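You operate a simulated robot arm through the tools that you are given. There is no shell and no other tool. Be economical: measure what you need, move in short steps, check, and stop when the job is done.

The job below is to be done with a simulated two-armed robot. You get a single attempt, and the scene is never put back.

TASK
Rinse tub W475 under the tap, rack it and shut the tap.
Fine: it stands on the wire rack; the outlet stays open; the other tubs stay dry where they are; touch nothing else on this wall.

The check looks at the end state, three seconds after you hand in, the way a careful person would. Anything else that was tipped, shoved, dropped, spilled or broken makes it a failure.

THE ROBOT
Two 7-joint arms with fingered hands on one trunk that stands fixed in place. Base frame: the origin is at the foot of the trunk, x ahead of it, y to its left, z up; the work surface is at about z = 0.9. Readings come in m, degrees, newtons and seconds.
The left shoulder is at [0.059, 0.174, 1.065], the right one opposite. With the tool pointing down near the work surface each hand reaches from about 0.28 to 0.74 m from the base axis, measured 20 degrees to its own side. Payload 3.8 kg a hand.
Tool frame (each hand has its own): the origin (TCP) lies between the finger pads and is the grasp point; the fingertips stand 0.026 m ahead of it; z points along the fingers, y is the line along which they close. Largest opening 0.132 m; the body of the gripper starts 0.073 m behind the TCP. The gripper is a hand of 3 fingers: y runs from the thumb to the fingers, the wrist lies at [0, 0, -0.224] in the tool frame, and closing takes about 1.5 s.
Orientation is told as [roll, pitch, yaw] about the base's x, y, z axes, in that order, counted from this pose: with the fingers straight down and closing along the base's y, the tool's x points along the base's -x, its y along +y and its z along -z.

THE INTERFACE
- The arms move only by the tool move_arm. It takes "left_steps", "right_steps" or both (then of equal length, played together; a hand with none holds still); each is a list of rows, each a list of 2 entries, a list of its own where there are three numbers: the shift along the tool's x, y, z in m, then the turn, a rotation vector about the tool's x, y, z in degrees. In form: [[[tx, ty, tz], [ax, ay, az]], ...]. A call has 1 to 10 rows; each row is the pose to reach, as a shift and turn from the pose commanded when the call began, along the tool's axes at that moment. "left_jaw" and "right_jaw" are, for a hand that has rows, the opening, from 0 (shut) to 1 (fully open), set as the call begins (left out, the last holds). A row lasts 0.2 s, in which the tool goes at most 0.05 m and 8.6 degrees; a call with a longer step from one row to the next is refused whole, and so is a gripper value outside its range. A pose out of reach is approached as far as the arm can. The call stops where the force on the tool passes 40 N (or 10 N more than at its start, if that is more) or the arm is blocked; 0.2 s more then pass. Each finger travels about 0.108 m/s and halts on what it meets, pressing with about 32 N; the grip force reading is that of the motor and also rises with nothing between the fingers. The clock runs only during rows and for 0.2 s after the last one: add rows that repeat a pose to give the fingers time. It gives the time, the measured TCP pose, the force on the tool (base axes), the opening and the grip force at its end, in the units of the frame above (readings bear some noise), with the torque about the TCP (base axes, N m) and any sound that the robot's microphone picked up.
- Cameras (640 x 400 px; columns grow to the right, rows downward): "scene" is now at [0.1593, -0.0549, 0.9918]; the picture's right is [-0.64, -0.76, 0.00], its down [0.13, -0.11, -0.99] and it looks along [0.75, -0.64, 0.16] (base axes); focal length 214 px, centre (320, 200). "left" rides on the left gripper at [-0.062, 0.003, -0.092] in its tool frame; the picture's right is [-0.05, -1.00, 0.00], its down [0.83, -0.04, -0.56] and it looks along [0.55, -0.03, 0.83] (tool axes); focal length 230 px, centre (320, 200). "right" rides on the right gripper at [0.062, 0.003, -0.092] in its tool frame; the picture's right is [-0.05, 1.00, 0.00], its down [-0.83, -0.04, -0.56] and it looks along [-0.56, -0.03, 0.83] (tool axes); focal length 230 px, centre (320, 200).
- snapshot(camera): a new picture of that camera. No time passes.
- raise_lower(by): slides the trunk up (or, below 0, down) by that many m; the arms and the scene camera ride with it, the base frame stays. It gives what a move gives, with no picture.
- move_fingers(finger1, finger2, thumb_bend, hand): sets how far each is bent, from 0 (flat) to 100 (curled in); at 30 the hand is open as for a grip, at 70 the pads meet at the TCP. One left out holds its place. A second passes; each finger stops where it meets its share of the squeeze, and holds until it gets a number again. A gripper value or a shape takes the hand back. It gives what a move gives, with no picture; readings hold the bend of each and the force on the fingers (four entries, about 0 where the hand has none), thumb and palm.
- hand_shape(shape, hand): the hand has 3 fingers and takes this shape, open, in about a second: jaw (thumb against the fingers, like two jaws); tri (thumb and two fingers); tip (a fingertip pinch); poke (one finger out to press); point (the index stretched); flat (the hand flat); cup (the hand cupped); fist (a fist). The gripper value then closes the fingers along that shape, each until it touches; the sizes above hold for jaw. It gives what a move gives, with no picture.
- head_to(pan, tilt): turns the head with the scene camera to pan (to the left, within 60 degrees either way) and tilt (down, from -29 to 69), counted from straight ahead of the robot. It gives what a move gives.
- point_at(camera, pixels): for up to 12 pixels [column, row] of the newest picture of that camera ("zoom" is the newest enlarged one), the place [x, y, z] in the base frame of the surface seen there, good to about 0.002 m. No time passes.
- zoom(camera, box): a new picture of the part [left, top, right, bottom] of that camera's present view, enlarged. No time passes.
- hand_in(): hands the job in; it is judged then, once.

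Keep the steps short. Do not move on a guess: measure, check each grasp and each placing, and mend mistakes. In all there are 80 turns and 64 pictures (those below and enlarged ones count). Leave the grippers open and the arms clear of the work at the hand-in unless told otherwise, and finish with a single line.

The tools are called after ">>>" as a command line: name --argument value ..., lists and objects as JSON in quotes. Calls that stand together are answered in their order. move_arm: Moves the arms, as the interface text tells. Its arguments: {"type":"object","properties":{"left_steps":{"type":"array","items":{"type":"array"}},"left_jaw":{"type":"number"},"right_steps":{"type":"array","items":{"type":"array"}},"right_jaw":{"type":"number"}},"required":[]} The other tools are called the same way: raise_lower (by) slides the trunk up or down; hand_shape (shape, hand) gives the hand a shape; move_fingers (finger1, finger2, thumb_bend, hand) moves the fingers one by one; head_to (pan, tilt) turns the head that bears the scene camera; snapshot (camera) takes a picture; point_at (camera, pixels) gives the place of the surface under pixels of a picture; zoom (camera, box) takes an enlarged picture of a part of a camera's view; hand_in () hands the job in.

At the start:

```text
time: 0.0
left_tcp_pos: [0.3699, -0.0273, 1.2552]
left_tcp_rot: [0.0, 0.1, 0.1]
left_ft_force: [-0.7, -0.4, 0.4]
left_ft_torque: [-0.02, -0.02, 0.02]
left_width: 0.1321
left_grip_force: 0.1
left_shape: jaw
left_bend: [30.0, 30.0, 30.0]
left_finger forces: [0.1, 0.0, 0.1, 0.1, 0.0, 0.0]
right_tcp_pos: [0.328, -0.384, 1.201]
right_tcp_rot: [0.0, -0.1, 0.0]
right_ft_force: [0.6, -1.2, 0.2]
right_ft_torque: [0.01, 0.0, -0.02]
right_width: 0.1317
right_grip_force: 0.0
right_shape: jaw
right_bend: [30.0, 30.0, 30.0]
right_finger forces: [0.0, 0.0, 0.0, 0.1, 0.0, 0.1]
trunk travel left (down, up): [-0.375, 0.107]
head pan, tilt: [-40.1, -9.5]
```

scene: 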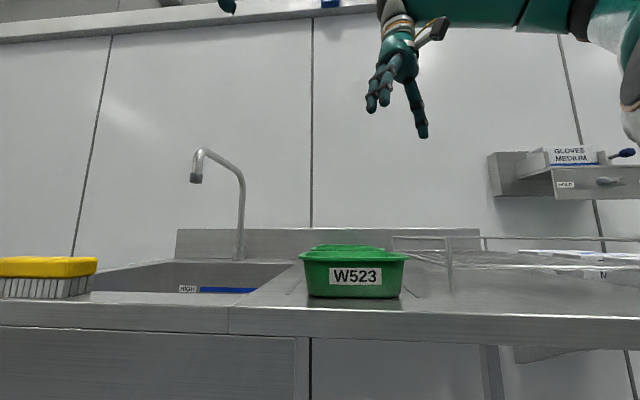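
right: 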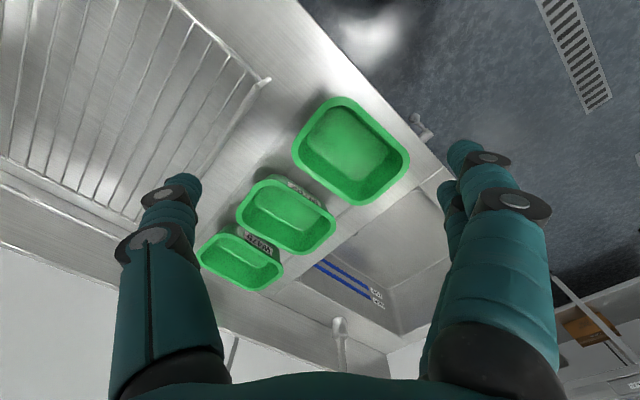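
left: 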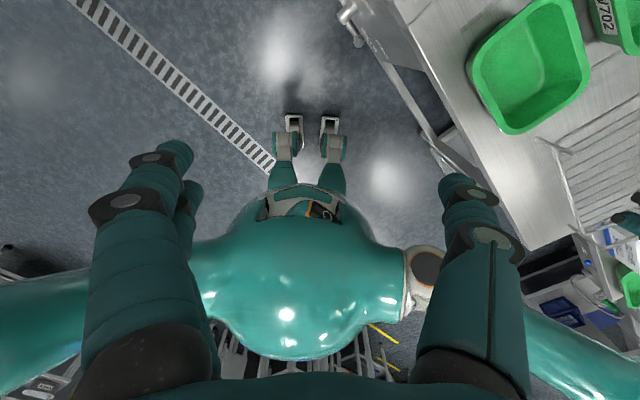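

I see three tubs, a sink with a tap, and a rack. The tap control and the labels aren't clear yet, so I'll zoom in on them.

>>> zoom --camera "right" --box '[180, 80, 460, 340]'

>>> zoom --camera "scene" --box '[0, 130, 320, 330]'

>>> point_at --camera "right" --pixels '[[350, 150], [285, 215], [240, 260], [422, 128], [340, 325], [380, 260], [265, 80], [255, 242], [300, 188], [130, 100], [310, 280], [380, 305]]'

```text
1.54 times, centred on (320, 210) of right
```

zoom: 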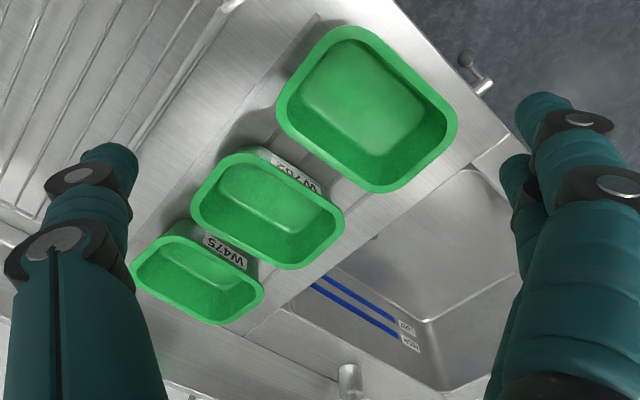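

```text
2.00 times, centred on (160, 230) of scene
```

zoom: 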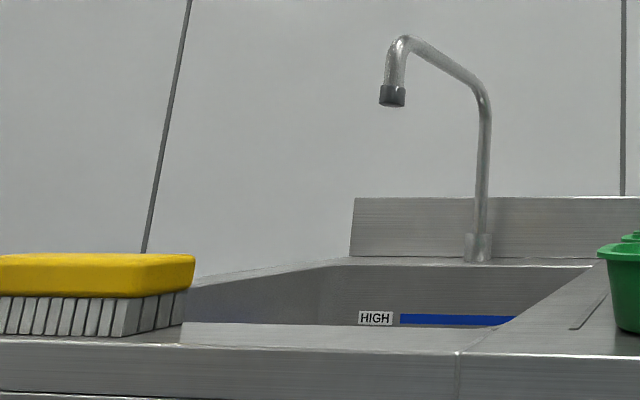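

```text
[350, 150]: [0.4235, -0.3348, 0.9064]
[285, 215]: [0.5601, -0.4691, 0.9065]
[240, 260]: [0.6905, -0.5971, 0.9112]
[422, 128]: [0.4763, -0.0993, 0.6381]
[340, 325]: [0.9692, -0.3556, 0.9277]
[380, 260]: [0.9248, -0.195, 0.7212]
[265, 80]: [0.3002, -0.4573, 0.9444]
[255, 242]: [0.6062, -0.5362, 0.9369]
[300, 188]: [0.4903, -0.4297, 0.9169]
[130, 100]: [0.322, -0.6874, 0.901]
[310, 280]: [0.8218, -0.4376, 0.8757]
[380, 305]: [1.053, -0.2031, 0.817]
```

W475 is the farthest of the three tubs. A knob sits below the counter front near z 0.64, and it may be the tap's control. I'll turn the head down to look at it.

>>> head_to --pan -25 --tilt 35

>>> snapshot --camera "scene"

>>> zoom --camera "left" --box '[320, 0, 640, 200]'

>>> zoom --camera "right" --box '[380, 80, 540, 180]'

```text
time: 1.1
left_tcp_pos: [0.3719, -0.0259, 1.2547]
left_tcp_rot: [-0.1, 0.0, 0.1]
left_ft_force: [0.3, -0.2, 0.2]
left_ft_torque: [-0.01, -0.03, 0.01]
left_width: 0.1318
left_grip_force: 0.0
left_shape: jaw
left_bend: [30.0, 30.0, 30.0]
left_finger forces: [0.1, 0.0, 0.0, 0.0, 0.1, 0.0]
right_tcp_pos: [0.3281, -0.3837, 1.2014]
right_tcp_rot: [-0.1, 0.0, 0.0]
right_ft_force: [0.4, -0.4, 0.4]
right_ft_torque: [0.02, -0.03, 0.0]
right_width: 0.1321
right_grip_force: 0.1
right_shape: jaw
right_bend: [30.0, 30.0, 30.0]
right_finger forces: [0.1, 0.0, 0.1, 0.1, 0.0, 0.0]
trunk travel left (down, up): [-0.375, 0.107]
head pan, tilt: [-25.0, 35.0]
```

```text
58 pictures are left
```

scene: 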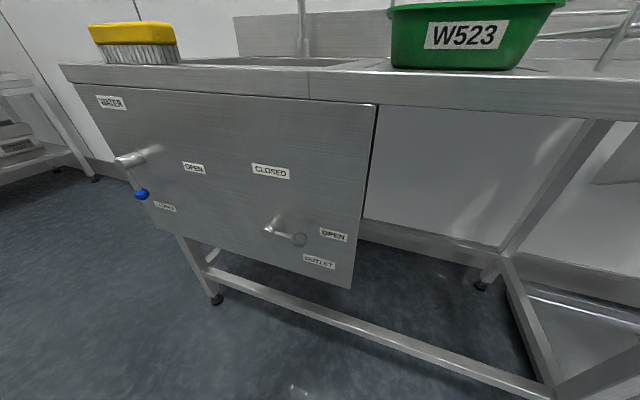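

```text
2.00 times, centred on (480, 100) of left
```

zoom: 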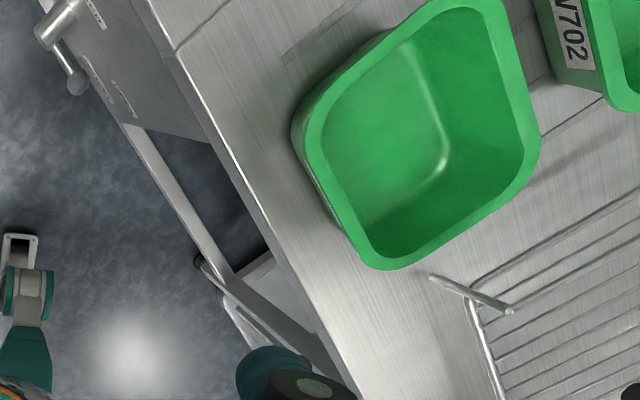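

```text
4.00 times, centred on (460, 130) of right
```

zoom: 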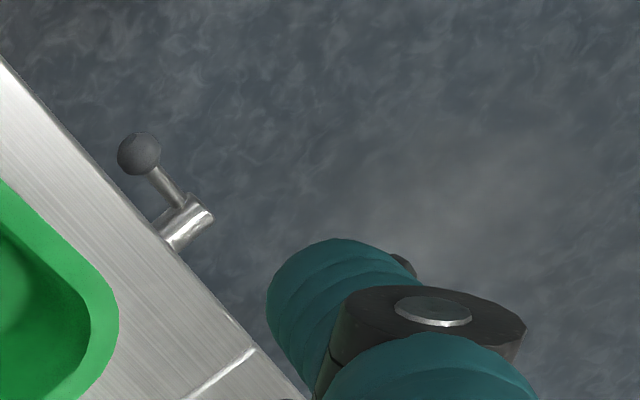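

The front panel has two levers: WATER with a blue ball, and OUTLET. I'll zoom in to read their positions.

>>> zoom --camera "scene" --box '[80, 80, 220, 240]'

>>> point_at --camera "scene" --pixels '[[125, 160], [140, 194], [155, 155], [194, 167], [165, 206], [112, 102], [268, 229], [300, 239], [334, 235], [271, 171], [90, 90], [350, 280]]'

>>> zoom --camera "scene" --box '[230, 150, 370, 290]'

```text
2.50 times, centred on (150, 160) of scene
```

zoom: 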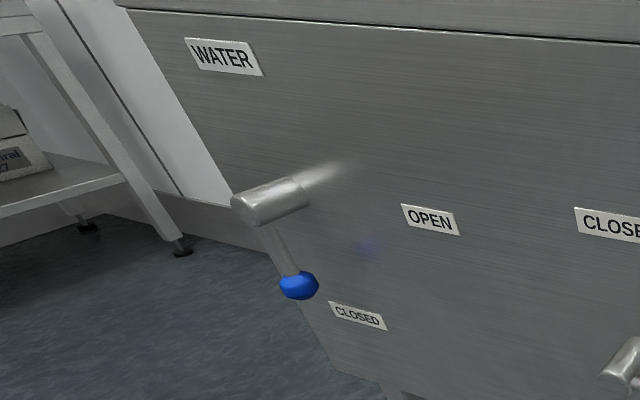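

```text
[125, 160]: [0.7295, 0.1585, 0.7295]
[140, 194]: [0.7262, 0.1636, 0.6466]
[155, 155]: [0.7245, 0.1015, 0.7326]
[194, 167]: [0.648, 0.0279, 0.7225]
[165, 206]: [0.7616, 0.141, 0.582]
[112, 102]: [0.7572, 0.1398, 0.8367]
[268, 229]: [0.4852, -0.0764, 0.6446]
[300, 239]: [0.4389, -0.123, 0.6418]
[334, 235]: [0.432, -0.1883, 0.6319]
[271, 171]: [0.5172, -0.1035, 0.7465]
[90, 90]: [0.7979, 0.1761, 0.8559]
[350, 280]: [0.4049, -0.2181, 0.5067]
```

```text
2.86 times, centred on (300, 220) of scene
```

zoom: 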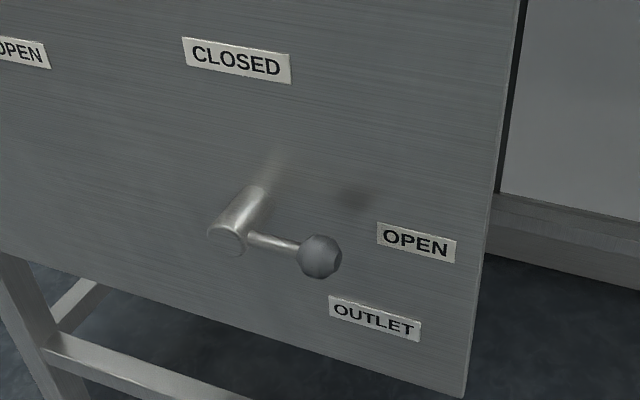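

Water is CLOSED now, with its lever down; OPEN is 90° round toward the robot's right. The outlet is OPEN. Next I'll measure W475, the spout, the rack and the sink from the right-hand camera.

>>> zoom --camera "right" --box '[180, 200, 340, 300]'

>>> snapshot --camera "right"

>>> head_to --pan -45 --tilt 5

>>> snapshot --camera "scene"

```text
4.00 times, centred on (260, 250) of right
```

zoom: 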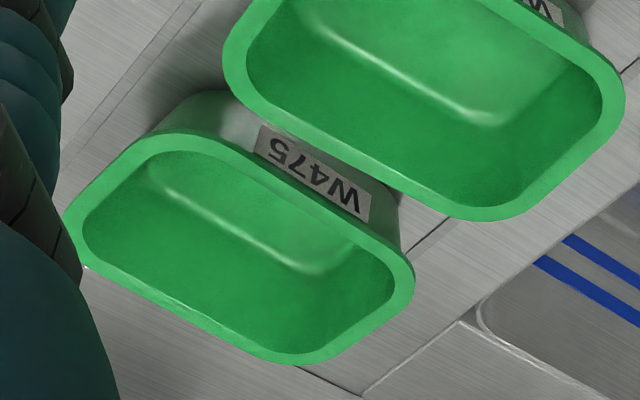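

```text
52 pictures are left
```

right: 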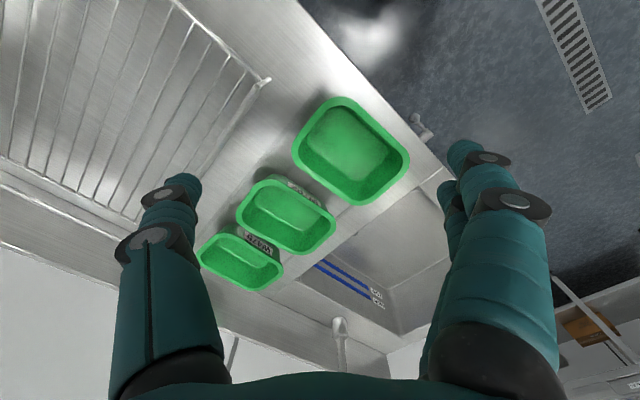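

```text
time: 2.1
left_tcp_pos: [0.3709, -0.026, 1.2555]
left_tcp_rot: [-0.1, 0.0, 0.1]
left_ft_force: [-0.1, -0.7, 0.1]
left_ft_torque: [0.01, -0.03, 0.03]
left_width: 0.1317
left_grip_force: 0.1
left_shape: jaw
left_bend: [30.0, 30.0, 30.0]
left_finger forces: [0.0, 0.0, 0.1, 0.0, 0.0, 0.1]
right_tcp_pos: [0.3269, -0.3836, 1.2021]
right_tcp_rot: [0.0, 0.0, 0.1]
right_ft_force: [-0.9, 0.5, 0.3]
right_ft_torque: [-0.02, 0.02, 0.01]
right_width: 0.132
right_grip_force: 0.2
right_shape: jaw
right_bend: [30.0, 30.0, 30.0]
right_finger forces: [0.0, 0.0, 0.0, 0.1, 0.0, 0.0]
trunk travel left (down, up): [-0.375, 0.107]
head pan, tilt: [-45.0, 5.0]
```

```text
51 pictures are left
```

scene: 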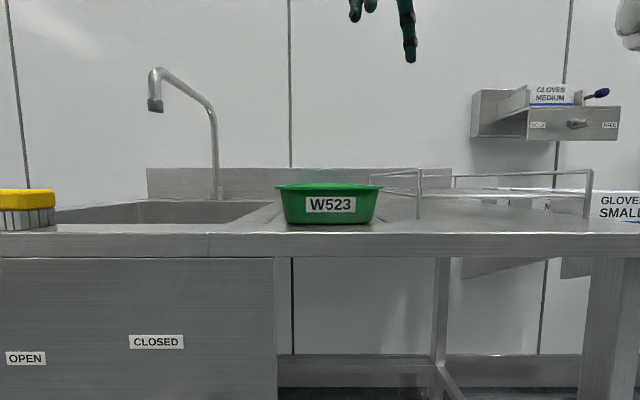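

>>> point_at --camera "zoom" --pixels '[[75, 215], [165, 143], [300, 197], [403, 265], [300, 357], [180, 310], [315, 170], [460, 212], [310, 132], [240, 80], [230, 250], [95, 262]]'

>>> point_at --camera "scene" --pixels '[[154, 107], [165, 72], [215, 150], [60, 210], [270, 207], [200, 202], [370, 178], [418, 215], [588, 215], [590, 172], [453, 180], [437, 192]]'

>>> point_at --camera "right" --pixels '[[267, 80], [170, 3], [205, 30], [5, 160], [70, 180], [195, 150], [120, 60], [135, 215], [445, 170], [385, 345], [300, 290], [400, 330]]'

```text
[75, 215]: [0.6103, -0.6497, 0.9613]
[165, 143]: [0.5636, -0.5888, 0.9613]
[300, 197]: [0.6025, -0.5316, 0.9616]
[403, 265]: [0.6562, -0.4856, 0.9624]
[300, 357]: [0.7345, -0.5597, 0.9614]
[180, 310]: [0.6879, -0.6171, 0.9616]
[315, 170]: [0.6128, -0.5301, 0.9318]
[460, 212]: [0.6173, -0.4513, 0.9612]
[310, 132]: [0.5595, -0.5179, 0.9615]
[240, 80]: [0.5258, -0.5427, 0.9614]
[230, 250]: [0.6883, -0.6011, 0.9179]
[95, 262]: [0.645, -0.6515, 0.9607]
```

```text
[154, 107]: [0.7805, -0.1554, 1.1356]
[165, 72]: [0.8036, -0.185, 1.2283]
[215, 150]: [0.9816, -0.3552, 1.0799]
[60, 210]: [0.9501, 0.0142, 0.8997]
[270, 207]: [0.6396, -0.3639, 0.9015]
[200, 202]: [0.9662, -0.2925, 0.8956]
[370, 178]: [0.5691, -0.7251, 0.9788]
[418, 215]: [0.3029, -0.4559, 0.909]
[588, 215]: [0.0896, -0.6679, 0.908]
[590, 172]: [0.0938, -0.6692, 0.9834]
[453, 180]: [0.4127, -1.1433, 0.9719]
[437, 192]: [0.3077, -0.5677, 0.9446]
```

```text
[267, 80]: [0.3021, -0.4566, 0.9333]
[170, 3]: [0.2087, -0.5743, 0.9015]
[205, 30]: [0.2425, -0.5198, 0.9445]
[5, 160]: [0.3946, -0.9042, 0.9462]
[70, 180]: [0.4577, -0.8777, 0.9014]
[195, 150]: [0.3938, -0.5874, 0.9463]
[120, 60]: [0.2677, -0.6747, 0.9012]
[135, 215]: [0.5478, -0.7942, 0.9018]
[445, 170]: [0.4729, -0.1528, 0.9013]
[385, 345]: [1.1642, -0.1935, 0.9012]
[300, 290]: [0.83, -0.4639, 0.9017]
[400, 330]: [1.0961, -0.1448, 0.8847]
```

In counter coordinates (u to the right, v inward):
- **W475:** rim u −0.13…0.03, v 0.80…0.925, z 0.961.
- **Spout:** u −0.44, v 0.67, z 1.13.
- **Rack:** u 0.11…0.41, v 0.54…0.92, wires at z 0.945.

The right hand will pinch W475's right end wall, tilted inward. First I'll yaw it by 45°.

>>> move_arm --right_steps '[[[0, 0, 0], [0, 0, 8]], [[0, 0, 0], [0, 0, 16]], [[0, 0, 0], [0, 0, 24]], [[0, 0, 0], [0, 0, 32]], [[0, 0, 0], [0, 0, 40]], [[0, 0, 0], [0, 0, 45]]]' --right_jaw 0.55

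```text
time: 3.5
left_tcp_pos: [0.3713, -0.0262, 1.2561]
left_tcp_rot: [-0.1, 0.0, 0.1]
left_ft_force: [0.7, 0.1, -0.3]
left_ft_torque: [-0.03, -0.01, 0.02]
left_width: 0.1319
left_grip_force: 0.1
left_shape: jaw
left_bend: [30.0, 30.0, 30.0]
left_finger forces: [0.1, 0.0, 0.0, 0.0, 0.0, 0.0]
right_tcp_pos: [0.3275, -0.3835, 1.2012]
right_tcp_rot: [0.1, 0.0, -45.1]
right_ft_force: [0.2, 0.6, 0.0]
right_ft_torque: [-0.02, 0.0, 0.0]
right_width: 0.0732
right_grip_force: 0.0
right_shape: jaw
right_bend: [72.0, 72.0, 70.0]
right_finger forces: [0.0, 0.0, 0.1, 0.1, 0.1, 0.0]
trunk travel left (down, up): [-0.375, 0.107]
head pan, tilt: [-45.0, 5.0]
```

The yaw is good. Next I'll tilt 35° inward and move to hover above the tub's right end.

>>> move_arm --right_steps '[[[-0.04, 0, 0.0], [0, -5, 0]], [[-0.08, 0, 0.0], [0, -10, 0]], [[-0.12, 0, 0.0], [0, -15, 0]], [[-0.16, 0.005, 0.01], [0, -20, 0]], [[-0.2, 0.01, 0.02], [0, -25, 0]], [[-0.24, 0.015, 0.03], [0, -30, 0]], [[-0.28, 0.015, 0.05], [0, -35, 0]], [[-0.31, 0.015, 0.07], [0, -35, 0]]]'

>>> snapshot --camera "right"

>>> snapshot --camera "scene"

```text
time: 5.3
left_tcp_pos: [0.3717, -0.0251, 1.2556]
left_tcp_rot: [-0.1, 0.0, 0.3]
left_ft_force: [0.1, 0.5, 0.4]
left_ft_torque: [-0.01, -0.02, 0.0]
left_width: 0.1319
left_grip_force: 0.1
left_shape: jaw
left_bend: [30.0, 30.0, 30.0]
left_finger forces: [0.0, 0.0, 0.1, 0.0, 0.0, 0.0]
right_tcp_pos: [0.5581, -0.5947, 1.1313]
right_tcp_rot: [0.0, -35.0, -45.0]
right_ft_force: [0.0, 0.3, -0.1]
right_ft_torque: [0.02, 0.03, 0.01]
right_width: 0.0732
right_grip_force: 0.0
right_shape: jaw
right_bend: [72.0, 72.0, 70.0]
right_finger forces: [0.0, 0.0, 0.1, 0.1, 0.1, 0.1]
trunk travel left (down, up): [-0.375, 0.107]
head pan, tilt: [-45.0, 5.0]
```

```text
50 pictures are left
```

right: 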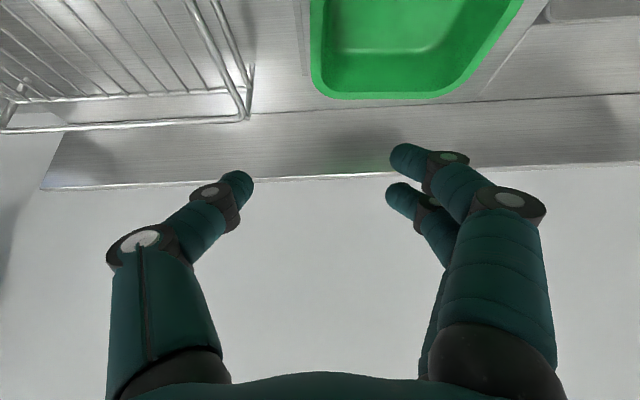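

```text
49 pictures are left
```

scene: 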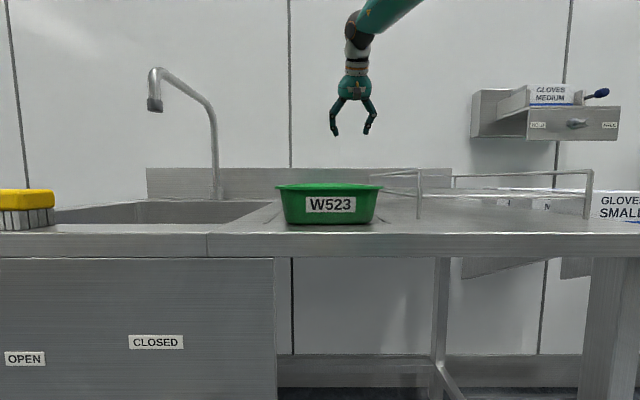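

>>> point_at --camera "right" --pixels '[[318, 20], [318, 60], [316, 80], [330, 30], [312, 5], [390, 97], [500, 20], [248, 90], [240, 60], [215, 30], [150, 97], [330, 180]]'

```text
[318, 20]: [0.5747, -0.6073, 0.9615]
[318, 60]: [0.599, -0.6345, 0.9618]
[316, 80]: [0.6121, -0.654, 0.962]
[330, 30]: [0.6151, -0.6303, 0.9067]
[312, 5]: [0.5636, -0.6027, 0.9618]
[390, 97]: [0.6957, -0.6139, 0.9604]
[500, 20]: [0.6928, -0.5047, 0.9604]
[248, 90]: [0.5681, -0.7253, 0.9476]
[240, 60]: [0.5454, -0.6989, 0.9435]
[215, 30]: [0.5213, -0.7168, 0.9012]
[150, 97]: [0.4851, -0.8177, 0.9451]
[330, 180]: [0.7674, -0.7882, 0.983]
```

The right rim is centred at u 0.024 and the rack frame is at u 0.111, so there is room for the thumb. I'll descend partway and check.

>>> move_arm --right_steps '[[[0.0, 0.003, 0.04], [0, 0, 0]], [[0.01, 0.006, 0.08], [0, 0, 0]], [[0.03, 0.006, 0.11], [0, 0, 0]], [[0.0304, 0.006, 0.1253], [0, 0, 0]], [[0.0304, 0.006, 0.1253], [0, 0, 0]]]'

>>> zoom --camera "scene" --box '[240, 100, 480, 250]'

>>> snapshot --camera "right"

```text
time: 6.5
left_tcp_pos: [0.3711, -0.0241, 1.2554]
left_tcp_rot: [-0.1, 0.0, 0.1]
left_ft_force: [-0.4, -0.4, 0.0]
left_ft_torque: [0.01, 0.01, 0.0]
left_width: 0.1319
left_grip_force: 0.1
left_shape: jaw
left_bend: [30.0, 30.0, 30.0]
left_finger forces: [0.0, 0.1, 0.0, 0.1, 0.0, 0.0]
right_tcp_pos: [0.5948, -0.6207, 1.0114]
right_tcp_rot: [0.0, -35.0, -45.0]
right_ft_force: [0.5, 0.2, -0.5]
right_ft_torque: [0.01, 0.0, -0.03]
right_width: 0.0733
right_grip_force: 0.0
right_shape: jaw
right_bend: [72.0, 72.0, 70.0]
right_finger forces: [0.1, 0.1, 0.0, 0.0, 0.1, 0.0]
trunk travel left (down, up): [-0.375, 0.107]
head pan, tilt: [-45.0, 5.0]
```

```text
2.67 times, centred on (360, 175) of scene
```

zoom: 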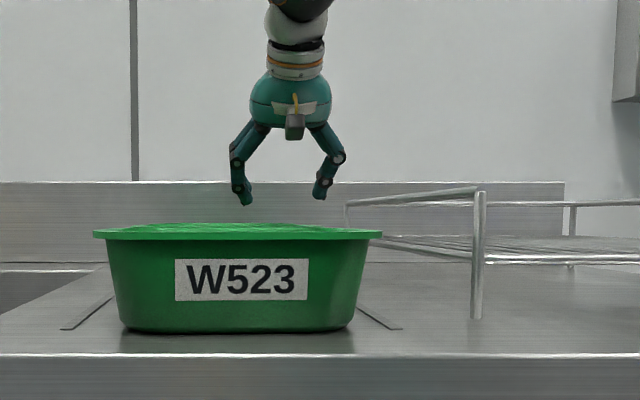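

```text
47 pictures are left
```

right: 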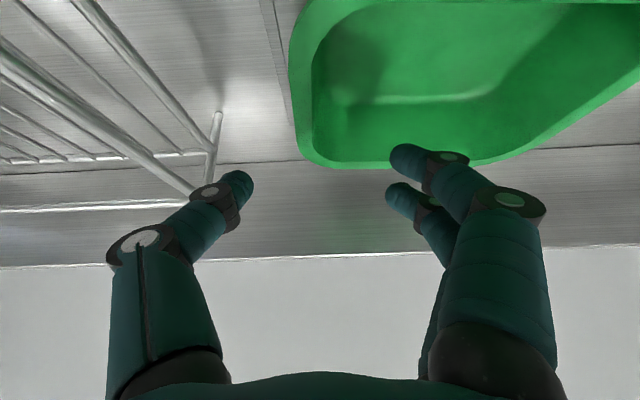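

>>> move_arm --right_steps '[[[0.013, 0.0, 0.013], [0, 0, 0]], [[0.0264, 0.0, 0.0255], [0, 0, 0]], [[0.0264, 0.0, 0.0255], [0, 0, 0]]]'

>>> snapshot --camera "right"

```text
time: 7.3
left_tcp_pos: [0.3702, -0.0266, 1.255]
left_tcp_rot: [-0.1, 0.0, 0.1]
left_ft_force: [-0.1, -0.3, -0.2]
left_ft_torque: [0.0, 0.01, 0.0]
left_width: 0.1321
left_grip_force: 0.1
left_shape: jaw
left_bend: [30.0, 30.0, 30.0]
left_finger forces: [0.0, 0.0, 0.1, 0.1, 0.0, 0.0]
right_tcp_pos: [0.59, -0.6163, 0.9749]
right_tcp_rot: [0.0, -34.9, -45.0]
right_ft_force: [-0.1, 0.5, 0.1]
right_ft_torque: [0.0, -0.01, 0.02]
right_width: 0.0734
right_grip_force: 0.1
right_shape: jaw
right_bend: [72.0, 72.0, 70.0]
right_finger forces: [0.0, 0.0, 0.0, 0.1, 0.0, 0.0]
trunk travel left (down, up): [-0.375, 0.107]
head pan, tilt: [-45.0, 5.0]
```

```text
46 pictures are left
```

right: 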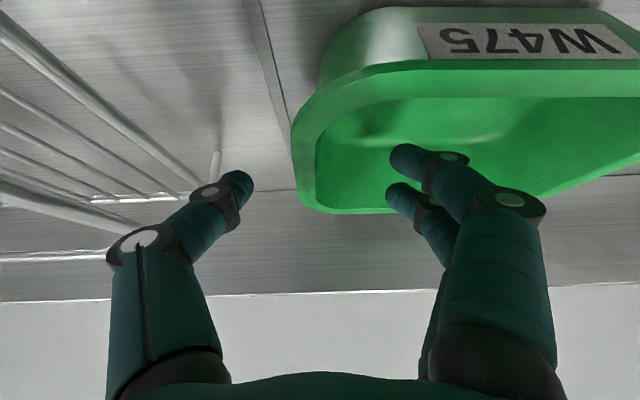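

The fingers are above the tub's inside and the thumb is outside. I'll go down the last 23 mm.

>>> move_arm --right_steps '[[[0.0066, -0.002, 0.0094], [0, 0, 0]], [[0.0132, -0.003, 0.0188], [0, 0, 0]], [[0.0132, -0.003, 0.0188], [0, 0, 0]]]'

>>> snapshot --camera "right"

```text
time: 8.1
left_tcp_pos: [0.3707, -0.0258, 1.2544]
left_tcp_rot: [-0.1, 0.0, 0.1]
left_ft_force: [0.9, -0.5, 0.3]
left_ft_torque: [0.01, 0.0, 0.0]
left_width: 0.1319
left_grip_force: 0.0
left_shape: jaw
left_bend: [30.0, 30.0, 30.0]
left_finger forces: [0.1, 0.0, 0.1, 0.0, 0.0, 0.0]
right_tcp_pos: [0.5875, -0.618, 0.9531]
right_tcp_rot: [0.2, -35.0, -45.0]
right_ft_force: [-0.4, 0.0, -0.3]
right_ft_torque: [-0.01, 0.04, -0.05]
right_width: 0.0734
right_grip_force: 0.2
right_shape: jaw
right_bend: [72.0, 72.0, 70.0]
right_finger forces: [0.0, 0.0, 0.1, 0.1, 0.1, 0.1]
trunk travel left (down, up): [-0.375, 0.107]
head pan, tilt: [-45.0, 5.0]
```

```text
45 pictures are left
```

right: 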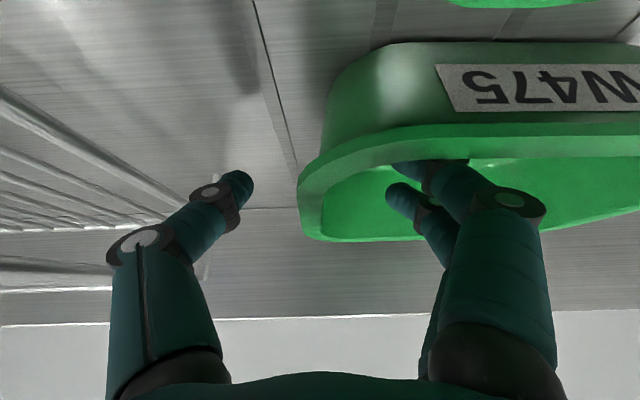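

Two fingers are inside the tub and the thumb is outside. Now I'll close the hand.

>>> move_arm --right_steps '[[[0, 0, 0], [0, 0, 0]], [[0, 0, 0], [0, 0, 0]], [[0, 0, 0], [0, 0, 0]], [[0, 0, 0], [0, 0, 0]], [[0, 0, 0], [0, 0, 0]], [[0, 0, 0], [0, 0, 0]]]' --right_jaw 0

>>> snapshot --camera "right"

```text
time: 9.5
left_tcp_pos: [0.3707, -0.0256, 1.2546]
left_tcp_rot: [-0.2, 0.0, 0.1]
left_ft_force: [-0.3, 0.7, 0.6]
left_ft_torque: [0.01, 0.04, -0.02]
left_width: 0.1319
left_grip_force: 0.0
left_shape: jaw
left_bend: [30.0, 30.0, 30.0]
left_finger forces: [0.0, 0.0, 0.0, 0.1, 0.0, 0.1]
right_tcp_pos: [0.5889, -0.6181, 0.9521]
right_tcp_rot: [0.1, -35.1, -45.1]
right_ft_force: [0.7, 0.3, 0.6]
right_ft_torque: [0.14, -0.15, 0.11]
right_width: 0.0011
right_grip_force: 32.4
right_shape: jaw
right_bend: [71.0, 70.0, 72.0]
right_finger forces: [14.8, 14.7, 0.1, 0.0, 28.6, 0.0]
trunk travel left (down, up): [-0.375, 0.107]
head pan, tilt: [-45.0, 5.0]
```

```text
44 pictures are left
```

right: 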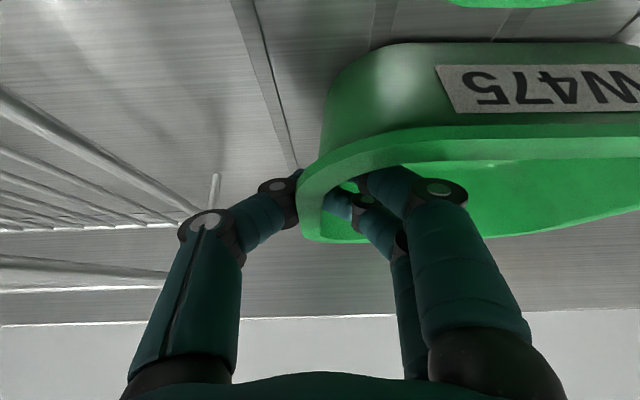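

Finger forces are about 15 N and 15 N against 29 N on the thumb, so a thin wall is gripped. I'll lift 30 mm and check.

>>> move_arm --right_steps '[[[-0.0086, 0, -0.0123], [0, 0, 0]], [[-0.0172, 0, -0.0246], [0, 0, 0]], [[-0.0172, 0, -0.0246], [0, 0, 0]]]'

>>> snapshot --camera "right"

>>> zoom --camera "scene" --box '[240, 100, 480, 250]'

```text
time: 10.3
left_tcp_pos: [0.3707, -0.0262, 1.2546]
left_tcp_rot: [-0.1, 0.0, 0.0]
left_ft_force: [0.3, -0.7, -0.3]
left_ft_torque: [0.01, -0.02, -0.01]
left_width: 0.1317
left_grip_force: 0.1
left_shape: jaw
left_bend: [30.0, 30.0, 30.0]
left_finger forces: [0.0, 0.1, 0.1, 0.0, 0.0, 0.0]
right_tcp_pos: [0.5864, -0.6186, 0.9827]
right_tcp_rot: [0.0, -34.9, -45.1]
right_ft_force: [-0.1, -0.1, -0.7]
right_ft_torque: [-0.03, 0.0, 0.01]
right_width: 0.0009
right_grip_force: 32.3
right_shape: jaw
right_bend: [71.0, 70.0, 72.0]
right_finger forces: [13.2, 16.0, 0.0, 0.0, 29.2, 0.0]
trunk travel left (down, up): [-0.375, 0.107]
head pan, tilt: [-45.0, 5.0]
```

```text
43 pictures are left
```

right: 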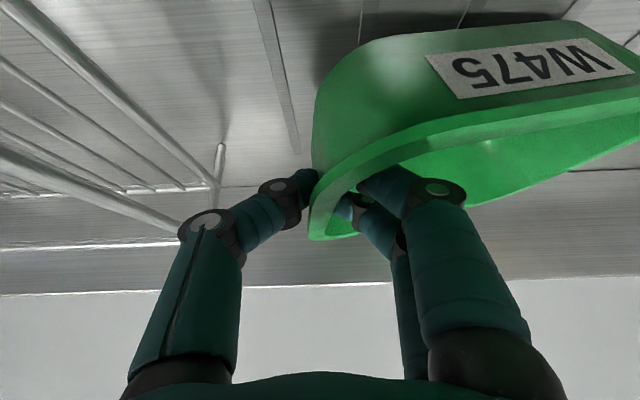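

```text
2.67 times, centred on (360, 175) of scene
```

zoom: 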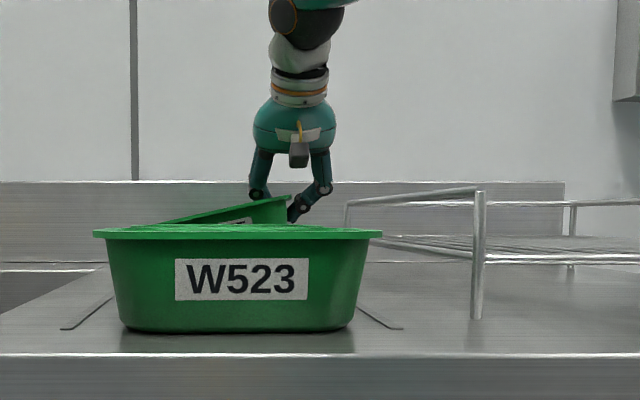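

The tub came up and leans left-end-down by roughly 15–20°, because its slanted wall lies flush on the pads. I'll lift further to see whether that stays stable. The left arm will swing out toward the lever side at the same time.

>>> move_arm --right_steps '[[[-0.01, 0, -0.014], [0, 0, 0]], [[-0.02, 0, -0.028], [0, 0, 0]], [[-0.03, 0, -0.042], [0, 0, 0]], [[-0.04, 0, -0.056], [0, 0, 0]], [[-0.05, 0, -0.07], [0, 0, 0]], [[-0.0574, 0, -0.0819], [0, 0, 0]], [[-0.0574, 0, -0.0819], [0, 0, 0]]]' --left_steps '[[[-0.016, 0.04, 0.017], [0, 0, 5]], [[-0.032, 0.08, 0.034], [0, 0, 10]], [[-0.048, 0.12, 0.051], [0, 0, 15]], [[-0.064, 0.16, 0.068], [0, 0, 20]], [[-0.08, 0.2, 0.085], [0, 0, 25]], [[-0.1, 0.235, 0.105], [0, 0, 30]], [[-0.1, 0.246, 0.105], [0, 0, 30]]]' --left_jaw 0

>>> snapshot --camera "scene"

```text
time: 11.9
left_tcp_pos: [0.469, 0.2193, 1.1497]
left_tcp_rot: [-0.1, -0.1, -30.1]
left_ft_force: [-0.3, -0.8, -0.1]
left_ft_torque: [0.02, 0.02, -0.03]
left_width: 0.0
left_grip_force: 31.8
left_shape: jaw
left_bend: [67.0, 67.0, 74.0]
left_finger forces: [0.1, 0.1, 0.0, 0.0, 0.0, 0.0]
right_tcp_pos: [0.589, -0.618, 1.0833]
right_tcp_rot: [0.1, -35.0, -44.9]
right_ft_force: [0.0, 0.0, -2.3]
right_ft_torque: [-0.04, 0.06, 0.02]
right_width: 0.0011
right_grip_force: 31.7
right_shape: jaw
right_bend: [71.0, 69.0, 72.0]
right_finger forces: [13.7, 16.6, 0.0, 0.0, 30.0, 0.1]
trunk travel left (down, up): [-0.375, 0.107]
head pan, tilt: [-45.0, 5.0]
```

```text
41 pictures are left
```

scene: 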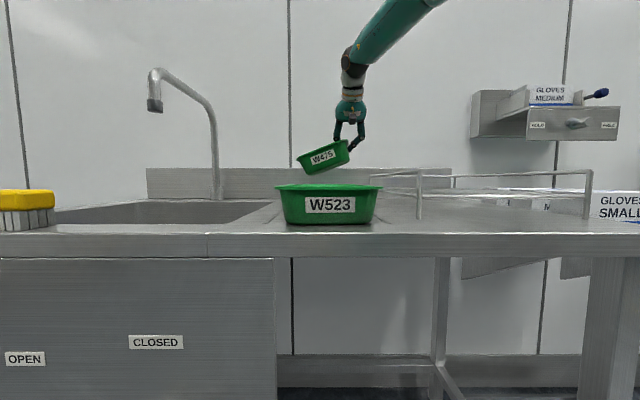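

The tub holds steady at about a 17° lean. I'll measure its lowest corner and the spout before carrying it over.

>>> zoom --camera "scene" --box '[120, 50, 400, 225]'

>>> point_at --camera "scene" --pixels '[[299, 158], [307, 172], [347, 163], [347, 143], [322, 158], [151, 107], [159, 107], [155, 111], [163, 69], [154, 76], [215, 180], [216, 120]]'

```text
2.29 times, centred on (260, 138) of scene
```

zoom: 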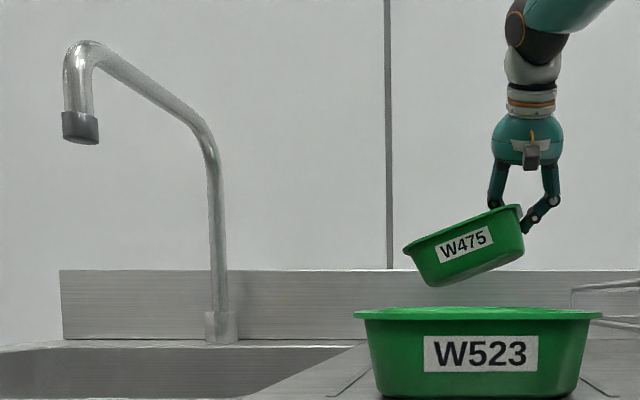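

```text
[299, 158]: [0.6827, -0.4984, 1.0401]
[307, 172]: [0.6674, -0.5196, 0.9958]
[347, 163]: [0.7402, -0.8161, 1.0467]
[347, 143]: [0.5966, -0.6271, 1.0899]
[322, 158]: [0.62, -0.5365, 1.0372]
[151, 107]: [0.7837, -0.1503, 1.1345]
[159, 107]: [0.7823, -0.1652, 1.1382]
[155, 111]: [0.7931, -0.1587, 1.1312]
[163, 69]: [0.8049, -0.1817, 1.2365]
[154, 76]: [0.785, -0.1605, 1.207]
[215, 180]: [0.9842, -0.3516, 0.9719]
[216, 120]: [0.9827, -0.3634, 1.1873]
```

The lowest corner is 88 mm below the TCP, and the stream should fall at u −0.443, v 0.675. I'll carry the tub over at this height, then lower it into the sink mouth.

>>> move_arm --right_steps '[[[0.0154, 0.038, -0.0108], [0, 0, 0]], [[0.0308, 0.076, -0.0216], [0, 0, 0]], [[0.0462, 0.114, -0.0324], [0, 0, 0]], [[0.0616, 0.152, -0.0432], [0, 0, 0]], [[0.077, 0.19, -0.054], [0, 0, 0]], [[0.0924, 0.228, -0.0648], [0, 0, 0]], [[0.1078, 0.266, -0.0756], [0, 0, 0]], [[0.1232, 0.304, -0.0864], [0, 0, 0]], [[0.1386, 0.342, -0.0972], [0, 0, 0]], [[0.154, 0.38, -0.108], [0, 0, 0]]]'

>>> snapshot --camera "scene"

```text
time: 14.1
left_tcp_pos: [0.4712, 0.218, 1.1502]
left_tcp_rot: [-0.2, 0.0, -29.9]
left_ft_force: [-0.9, 0.8, -0.2]
left_ft_torque: [0.0, -0.02, -0.03]
left_width: 0.0001
left_grip_force: 32.1
left_shape: jaw
left_bend: [67.0, 67.0, 74.0]
left_finger forces: [0.1, 0.0, 0.0, 0.0, 0.0, 0.0]
right_tcp_pos: [0.6267, -0.3356, 1.0462]
right_tcp_rot: [0.1, -35.1, -45.0]
right_ft_force: [-0.2, 0.6, -0.4]
right_ft_torque: [-0.05, 0.05, -0.01]
right_width: 0.0007
right_grip_force: 31.7
right_shape: jaw
right_bend: [70.0, 67.0, 72.0]
right_finger forces: [14.6, 16.0, 0.0, 0.0, 30.3, 0.0]
right hand out of reach, approached as far as the arm can: row 6, 7, 8, 9, 10
trunk travel left (down, up): [-0.375, 0.107]
head pan, tilt: [-45.0, 5.0]
```

```text
39 pictures are left
```

scene: 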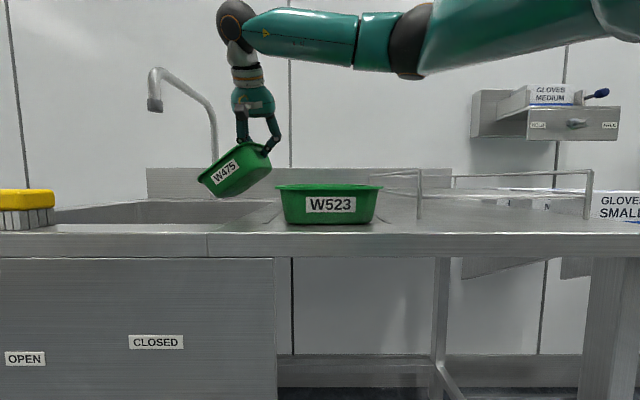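

The right arm stopped at a wrist limit near u −0.206, and the tub leans more now. I'll check the grip closely before changing approach.

>>> zoom --camera "scene" --box '[140, 60, 340, 230]'

>>> snapshot --camera "right"

```text
2.35 times, centred on (240, 145) of scene
```

zoom: 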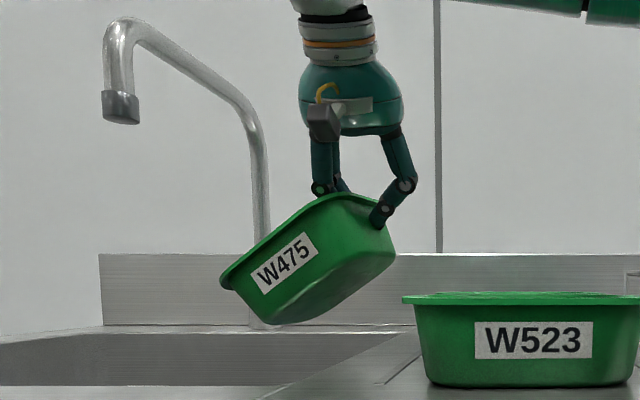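

```text
37 pictures are left
```

right: 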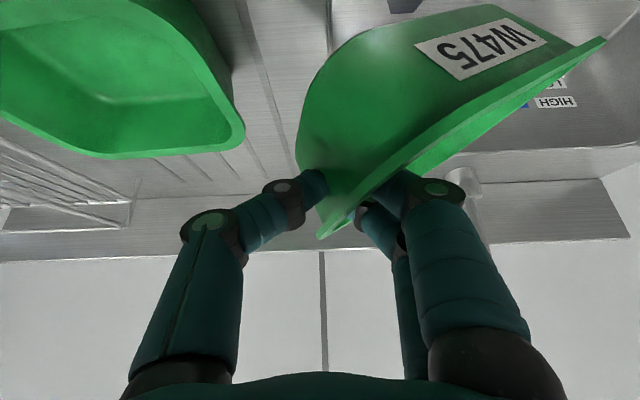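

The grip is sound with two fingers and the thumb holding; the lean is about 33°, which is fine for rinsing. The limit comes from the hand's yaw, so I'll start turning the hand left. A small first move will also show which commanded pose the controller counts from.

>>> move_arm --right_steps '[[[0, -0.01, 0], [-2.3, 0, -3.3]], [[0, -0.02, 0], [-4.6, 0, -6.5]], [[0, -0.02, 0], [-4.6, 0, -6.5]]]'

```text
time: 14.9
left_tcp_pos: [0.4705, 0.2195, 1.1495]
left_tcp_rot: [-0.1, -0.1, -29.9]
left_ft_force: [0.6, 1.0, 0.7]
left_ft_torque: [-0.01, 0.01, -0.01]
left_width: 0.0002
left_grip_force: 32.3
left_shape: jaw
left_bend: [67.0, 67.0, 74.0]
left_finger forces: [0.0, 0.0, 0.0, 0.1, 0.1, 0.0]
right_tcp_pos: [0.6123, -0.3498, 1.0486]
right_tcp_rot: [0.0, -34.9, -37.1]
right_ft_force: [-0.8, 0.2, -1.2]
right_ft_torque: [-0.05, 0.1, 0.0]
right_width: 0.0004
right_grip_force: 32.3
right_shape: jaw
right_bend: [70.0, 67.0, 72.0]
right_finger forces: [14.6, 16.2, 0.0, 0.0, 30.1, 0.1]
trunk travel left (down, up): [-0.375, 0.107]
head pan, tilt: [-45.0, 5.0]
```

The controller counts from the actual pose, and the turned hand reaches again. I'll continue slowly, turning to yaw 0 and moving under the spout.

>>> move_arm --right_steps '[[[-0.0058, 0.0179, 0.0041], [-2.36, 0, -3.37]], [[-0.0116, 0.0358, 0.0082], [-4.7, 0, -6.73]], [[-0.0175, 0.0537, 0.0123], [-7.07, 0, -10.1]], [[-0.0233, 0.0716, 0.0164], [-9.4, 0, -13.5]], [[-0.0292, 0.0894, 0.0204], [-11.8, 0, -16.8]], [[-0.035, 0.1073, 0.0245], [-14.1, 0, -20.2]], [[-0.0408, 0.1252, 0.0286], [-16.5, 0, -23.6]], [[-0.0467, 0.143, 0.0327], [-18.8, 0, -26.9]], [[-0.0525, 0.161, 0.0368], [-21.2, 0, -30.3]]]'

>>> snapshot --camera "scene"

```text
time: 16.9
left_tcp_pos: [0.4701, 0.2193, 1.1509]
left_tcp_rot: [-0.1, 0.0, -29.9]
left_ft_force: [-0.1, 0.1, -0.4]
left_ft_torque: [0.0, 0.03, -0.01]
left_width: 0.0001
left_grip_force: 31.6
left_shape: jaw
left_bend: [67.0, 67.0, 74.0]
left_finger forces: [0.0, 0.1, 0.0, 0.0, 0.1, 0.1]
right_tcp_pos: [0.7012, -0.3113, 1.0474]
right_tcp_rot: [0.0, -35.1, -2.8]
right_ft_force: [-1.4, 0.1, -0.7]
right_ft_torque: [-0.09, 0.07, 0.0]
right_width: 0.0002
right_grip_force: 31.9
right_shape: jaw
right_bend: [70.0, 67.0, 73.0]
right_finger forces: [14.2, 16.3, 0.1, 0.1, 30.1, 0.0]
right hand out of reach, approached as far as the arm can: row 4, 5, 6, 7, 8, 9
trunk travel left (down, up): [-0.375, 0.107]
head pan, tilt: [-45.0, 5.0]
```

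```text
36 pictures are left
```

scene: 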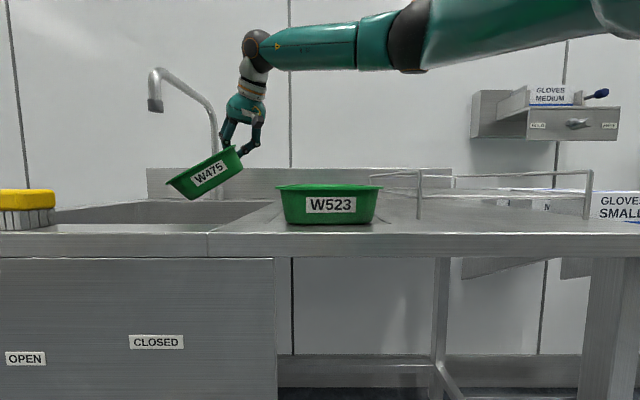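

The arm reaches about 0.56 m to the wrist. A steeper inward tilt pulls the wrist back and lower, so I'll tilt to about 58° while moving under the spout and lowering a little.

>>> move_arm --right_steps '[[[0, 0, 0], [0, -5, 0]], [[0, 0, 0], [0, -10, 0]], [[-0.003, 0.01, 0.012], [0, -15, 0]], [[-0.008, 0.022, 0.026], [0, -20, 0]], [[-0.014, 0.036, 0.042], [0, -23, 0]], [[-0.02, 0.05, 0.058], [0, -23, 0]], [[-0.0271, 0.0643, 0.0764], [0, -23, 0]], [[-0.0271, 0.0643, 0.0764], [0, -23, 0]]]'

>>> snapshot --camera "scene"

```text
time: 18.7
left_tcp_pos: [0.4703, 0.2204, 1.1514]
left_tcp_rot: [-0.2, 0.0, -29.9]
left_ft_force: [-0.4, -0.8, 0.1]
left_ft_torque: [-0.01, -0.03, 0.06]
left_width: 0.0001
left_grip_force: 31.8
left_shape: jaw
left_bend: [67.0, 67.0, 74.0]
left_finger forces: [0.0, 0.0, 0.0, 0.0, 0.1, 0.0]
right_tcp_pos: [0.7432, -0.2684, 1.0162]
right_tcp_rot: [0.1, -58.2, 0.0]
right_ft_force: [0.2, 0.1, -1.5]
right_ft_torque: [-0.04, 0.02, -0.02]
right_width: 0.0002
right_grip_force: 31.8
right_shape: jaw
right_bend: [70.0, 67.0, 73.0]
right_finger forces: [13.5, 16.5, 0.1, 0.0, 29.7, 0.1]
right hand out of reach, approached as far as the arm can: row 6, 7, 8
trunk travel left (down, up): [-0.375, 0.107]
head pan, tilt: [-45.0, 5.0]
```

```text
35 pictures are left
```

scene: 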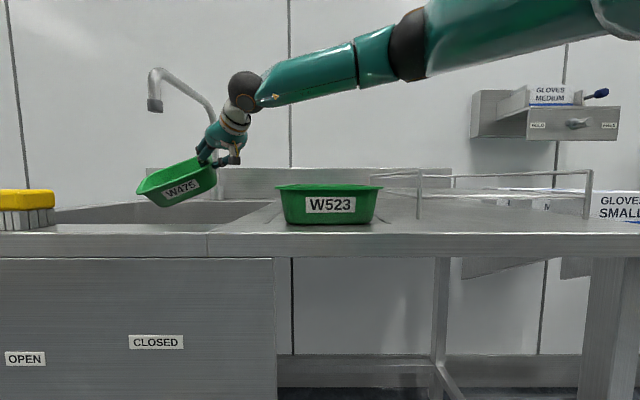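

Closer now. I'll measure where the tub's opening is relative to the spout axis at (0.79, −0.164).

>>> zoom --camera "scene" --box '[100, 60, 300, 230]'

>>> point_at --camera "scene" --pixels '[[140, 189], [160, 205], [216, 175], [212, 186], [182, 188], [150, 180], [175, 168], [195, 162], [180, 172], [240, 212], [120, 220], [110, 203]]'

>>> snapshot --camera "right"

```text
2.35 times, centred on (200, 145) of scene
```

zoom: 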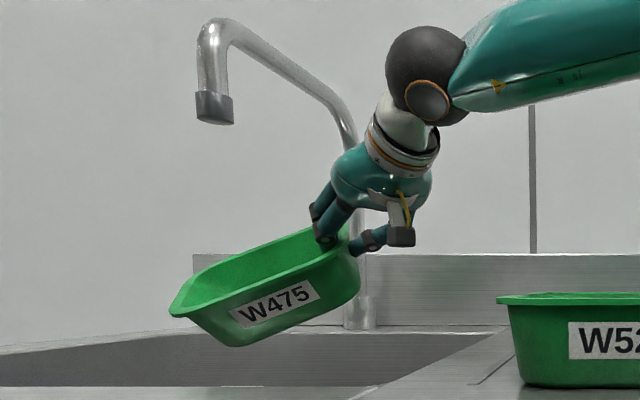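

```text
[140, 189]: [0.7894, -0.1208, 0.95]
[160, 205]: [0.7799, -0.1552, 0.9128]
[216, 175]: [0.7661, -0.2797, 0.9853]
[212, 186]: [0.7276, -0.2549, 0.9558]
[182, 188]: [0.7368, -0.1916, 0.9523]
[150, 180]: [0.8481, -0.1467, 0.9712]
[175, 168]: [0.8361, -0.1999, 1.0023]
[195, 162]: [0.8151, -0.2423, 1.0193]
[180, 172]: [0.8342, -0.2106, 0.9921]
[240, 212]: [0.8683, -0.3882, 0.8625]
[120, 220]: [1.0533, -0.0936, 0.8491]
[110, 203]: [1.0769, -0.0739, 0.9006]
```

```text
33 pictures are left
```

right: 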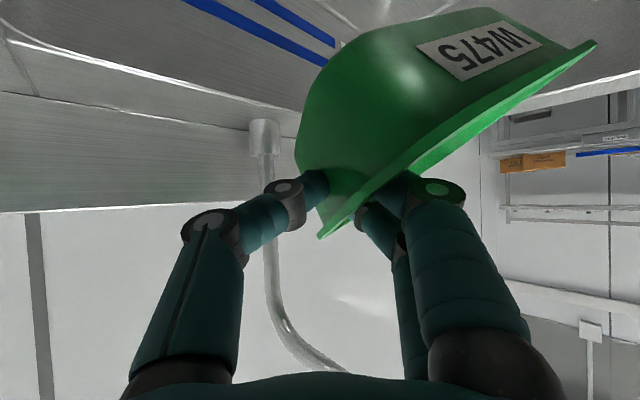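

The stream axis would already land inside the opening, about 17 mm behind the front rim and 20 mm from the left end. I'll try for a more central position with a little more tilt.

>>> move_arm --right_steps '[[[0, 0, 0], [0, -3, 0]], [[0.002, 0.006, 0.008], [0, -6, 0]], [[0.004, 0.012, 0.018], [0, -8, 0]], [[0.0065, 0.02, 0.0275], [0, -8, 0]], [[0.0065, 0.02, 0.0275], [0, -8, 0]]]'

>>> zoom --camera "scene" --box '[100, 60, 300, 230]'

>>> point_at --camera "zoom" --pixels '[[160, 320], [170, 280], [230, 262], [300, 240], [180, 322], [250, 300], [340, 260], [230, 290], [200, 290], [215, 120]]'

```text
time: 19.9
left_tcp_pos: [0.4703, 0.2189, 1.1499]
left_tcp_rot: [-0.2, -0.1, -30.0]
left_ft_force: [-0.3, 0.3, 0.8]
left_ft_torque: [-0.01, -0.01, 0.04]
left_width: 0.0
left_grip_force: 31.6
left_shape: jaw
left_bend: [67.0, 67.0, 74.0]
left_finger forces: [0.0, 0.0, 0.0, 0.1, 0.0, 0.1]
right_tcp_pos: [0.7501, -0.2585, 1.0036]
right_tcp_rot: [0.1, -66.1, -0.2]
right_ft_force: [0.1, 0.3, -1.6]
right_ft_torque: [-0.05, 0.1, -0.02]
right_width: 0.0004
right_grip_force: 32.2
right_shape: jaw
right_bend: [70.0, 67.0, 73.0]
right_finger forces: [13.5, 16.7, 0.1, 0.0, 29.8, 0.0]
right hand out of reach, approached as far as the arm can: row 3, 4, 5
trunk travel left (down, up): [-0.375, 0.107]
head pan, tilt: [-45.0, 5.0]
```

```text
2.35 times, centred on (200, 145) of scene
```

zoom: 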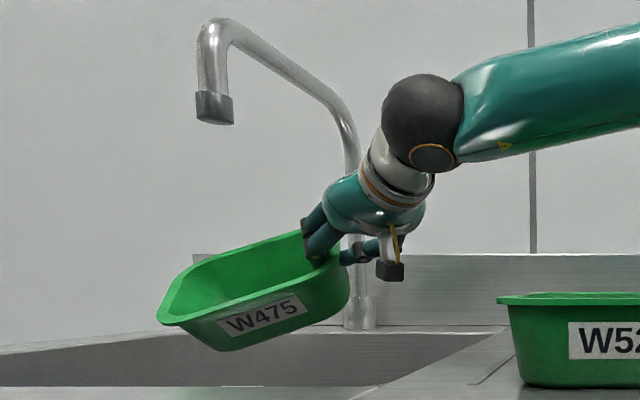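

```text
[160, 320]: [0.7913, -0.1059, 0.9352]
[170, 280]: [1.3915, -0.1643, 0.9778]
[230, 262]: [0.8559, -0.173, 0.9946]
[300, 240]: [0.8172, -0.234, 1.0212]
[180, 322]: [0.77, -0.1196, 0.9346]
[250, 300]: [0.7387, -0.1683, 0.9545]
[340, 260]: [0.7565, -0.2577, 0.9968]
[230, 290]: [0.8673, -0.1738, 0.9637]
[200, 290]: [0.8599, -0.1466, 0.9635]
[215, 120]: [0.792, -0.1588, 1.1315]
```

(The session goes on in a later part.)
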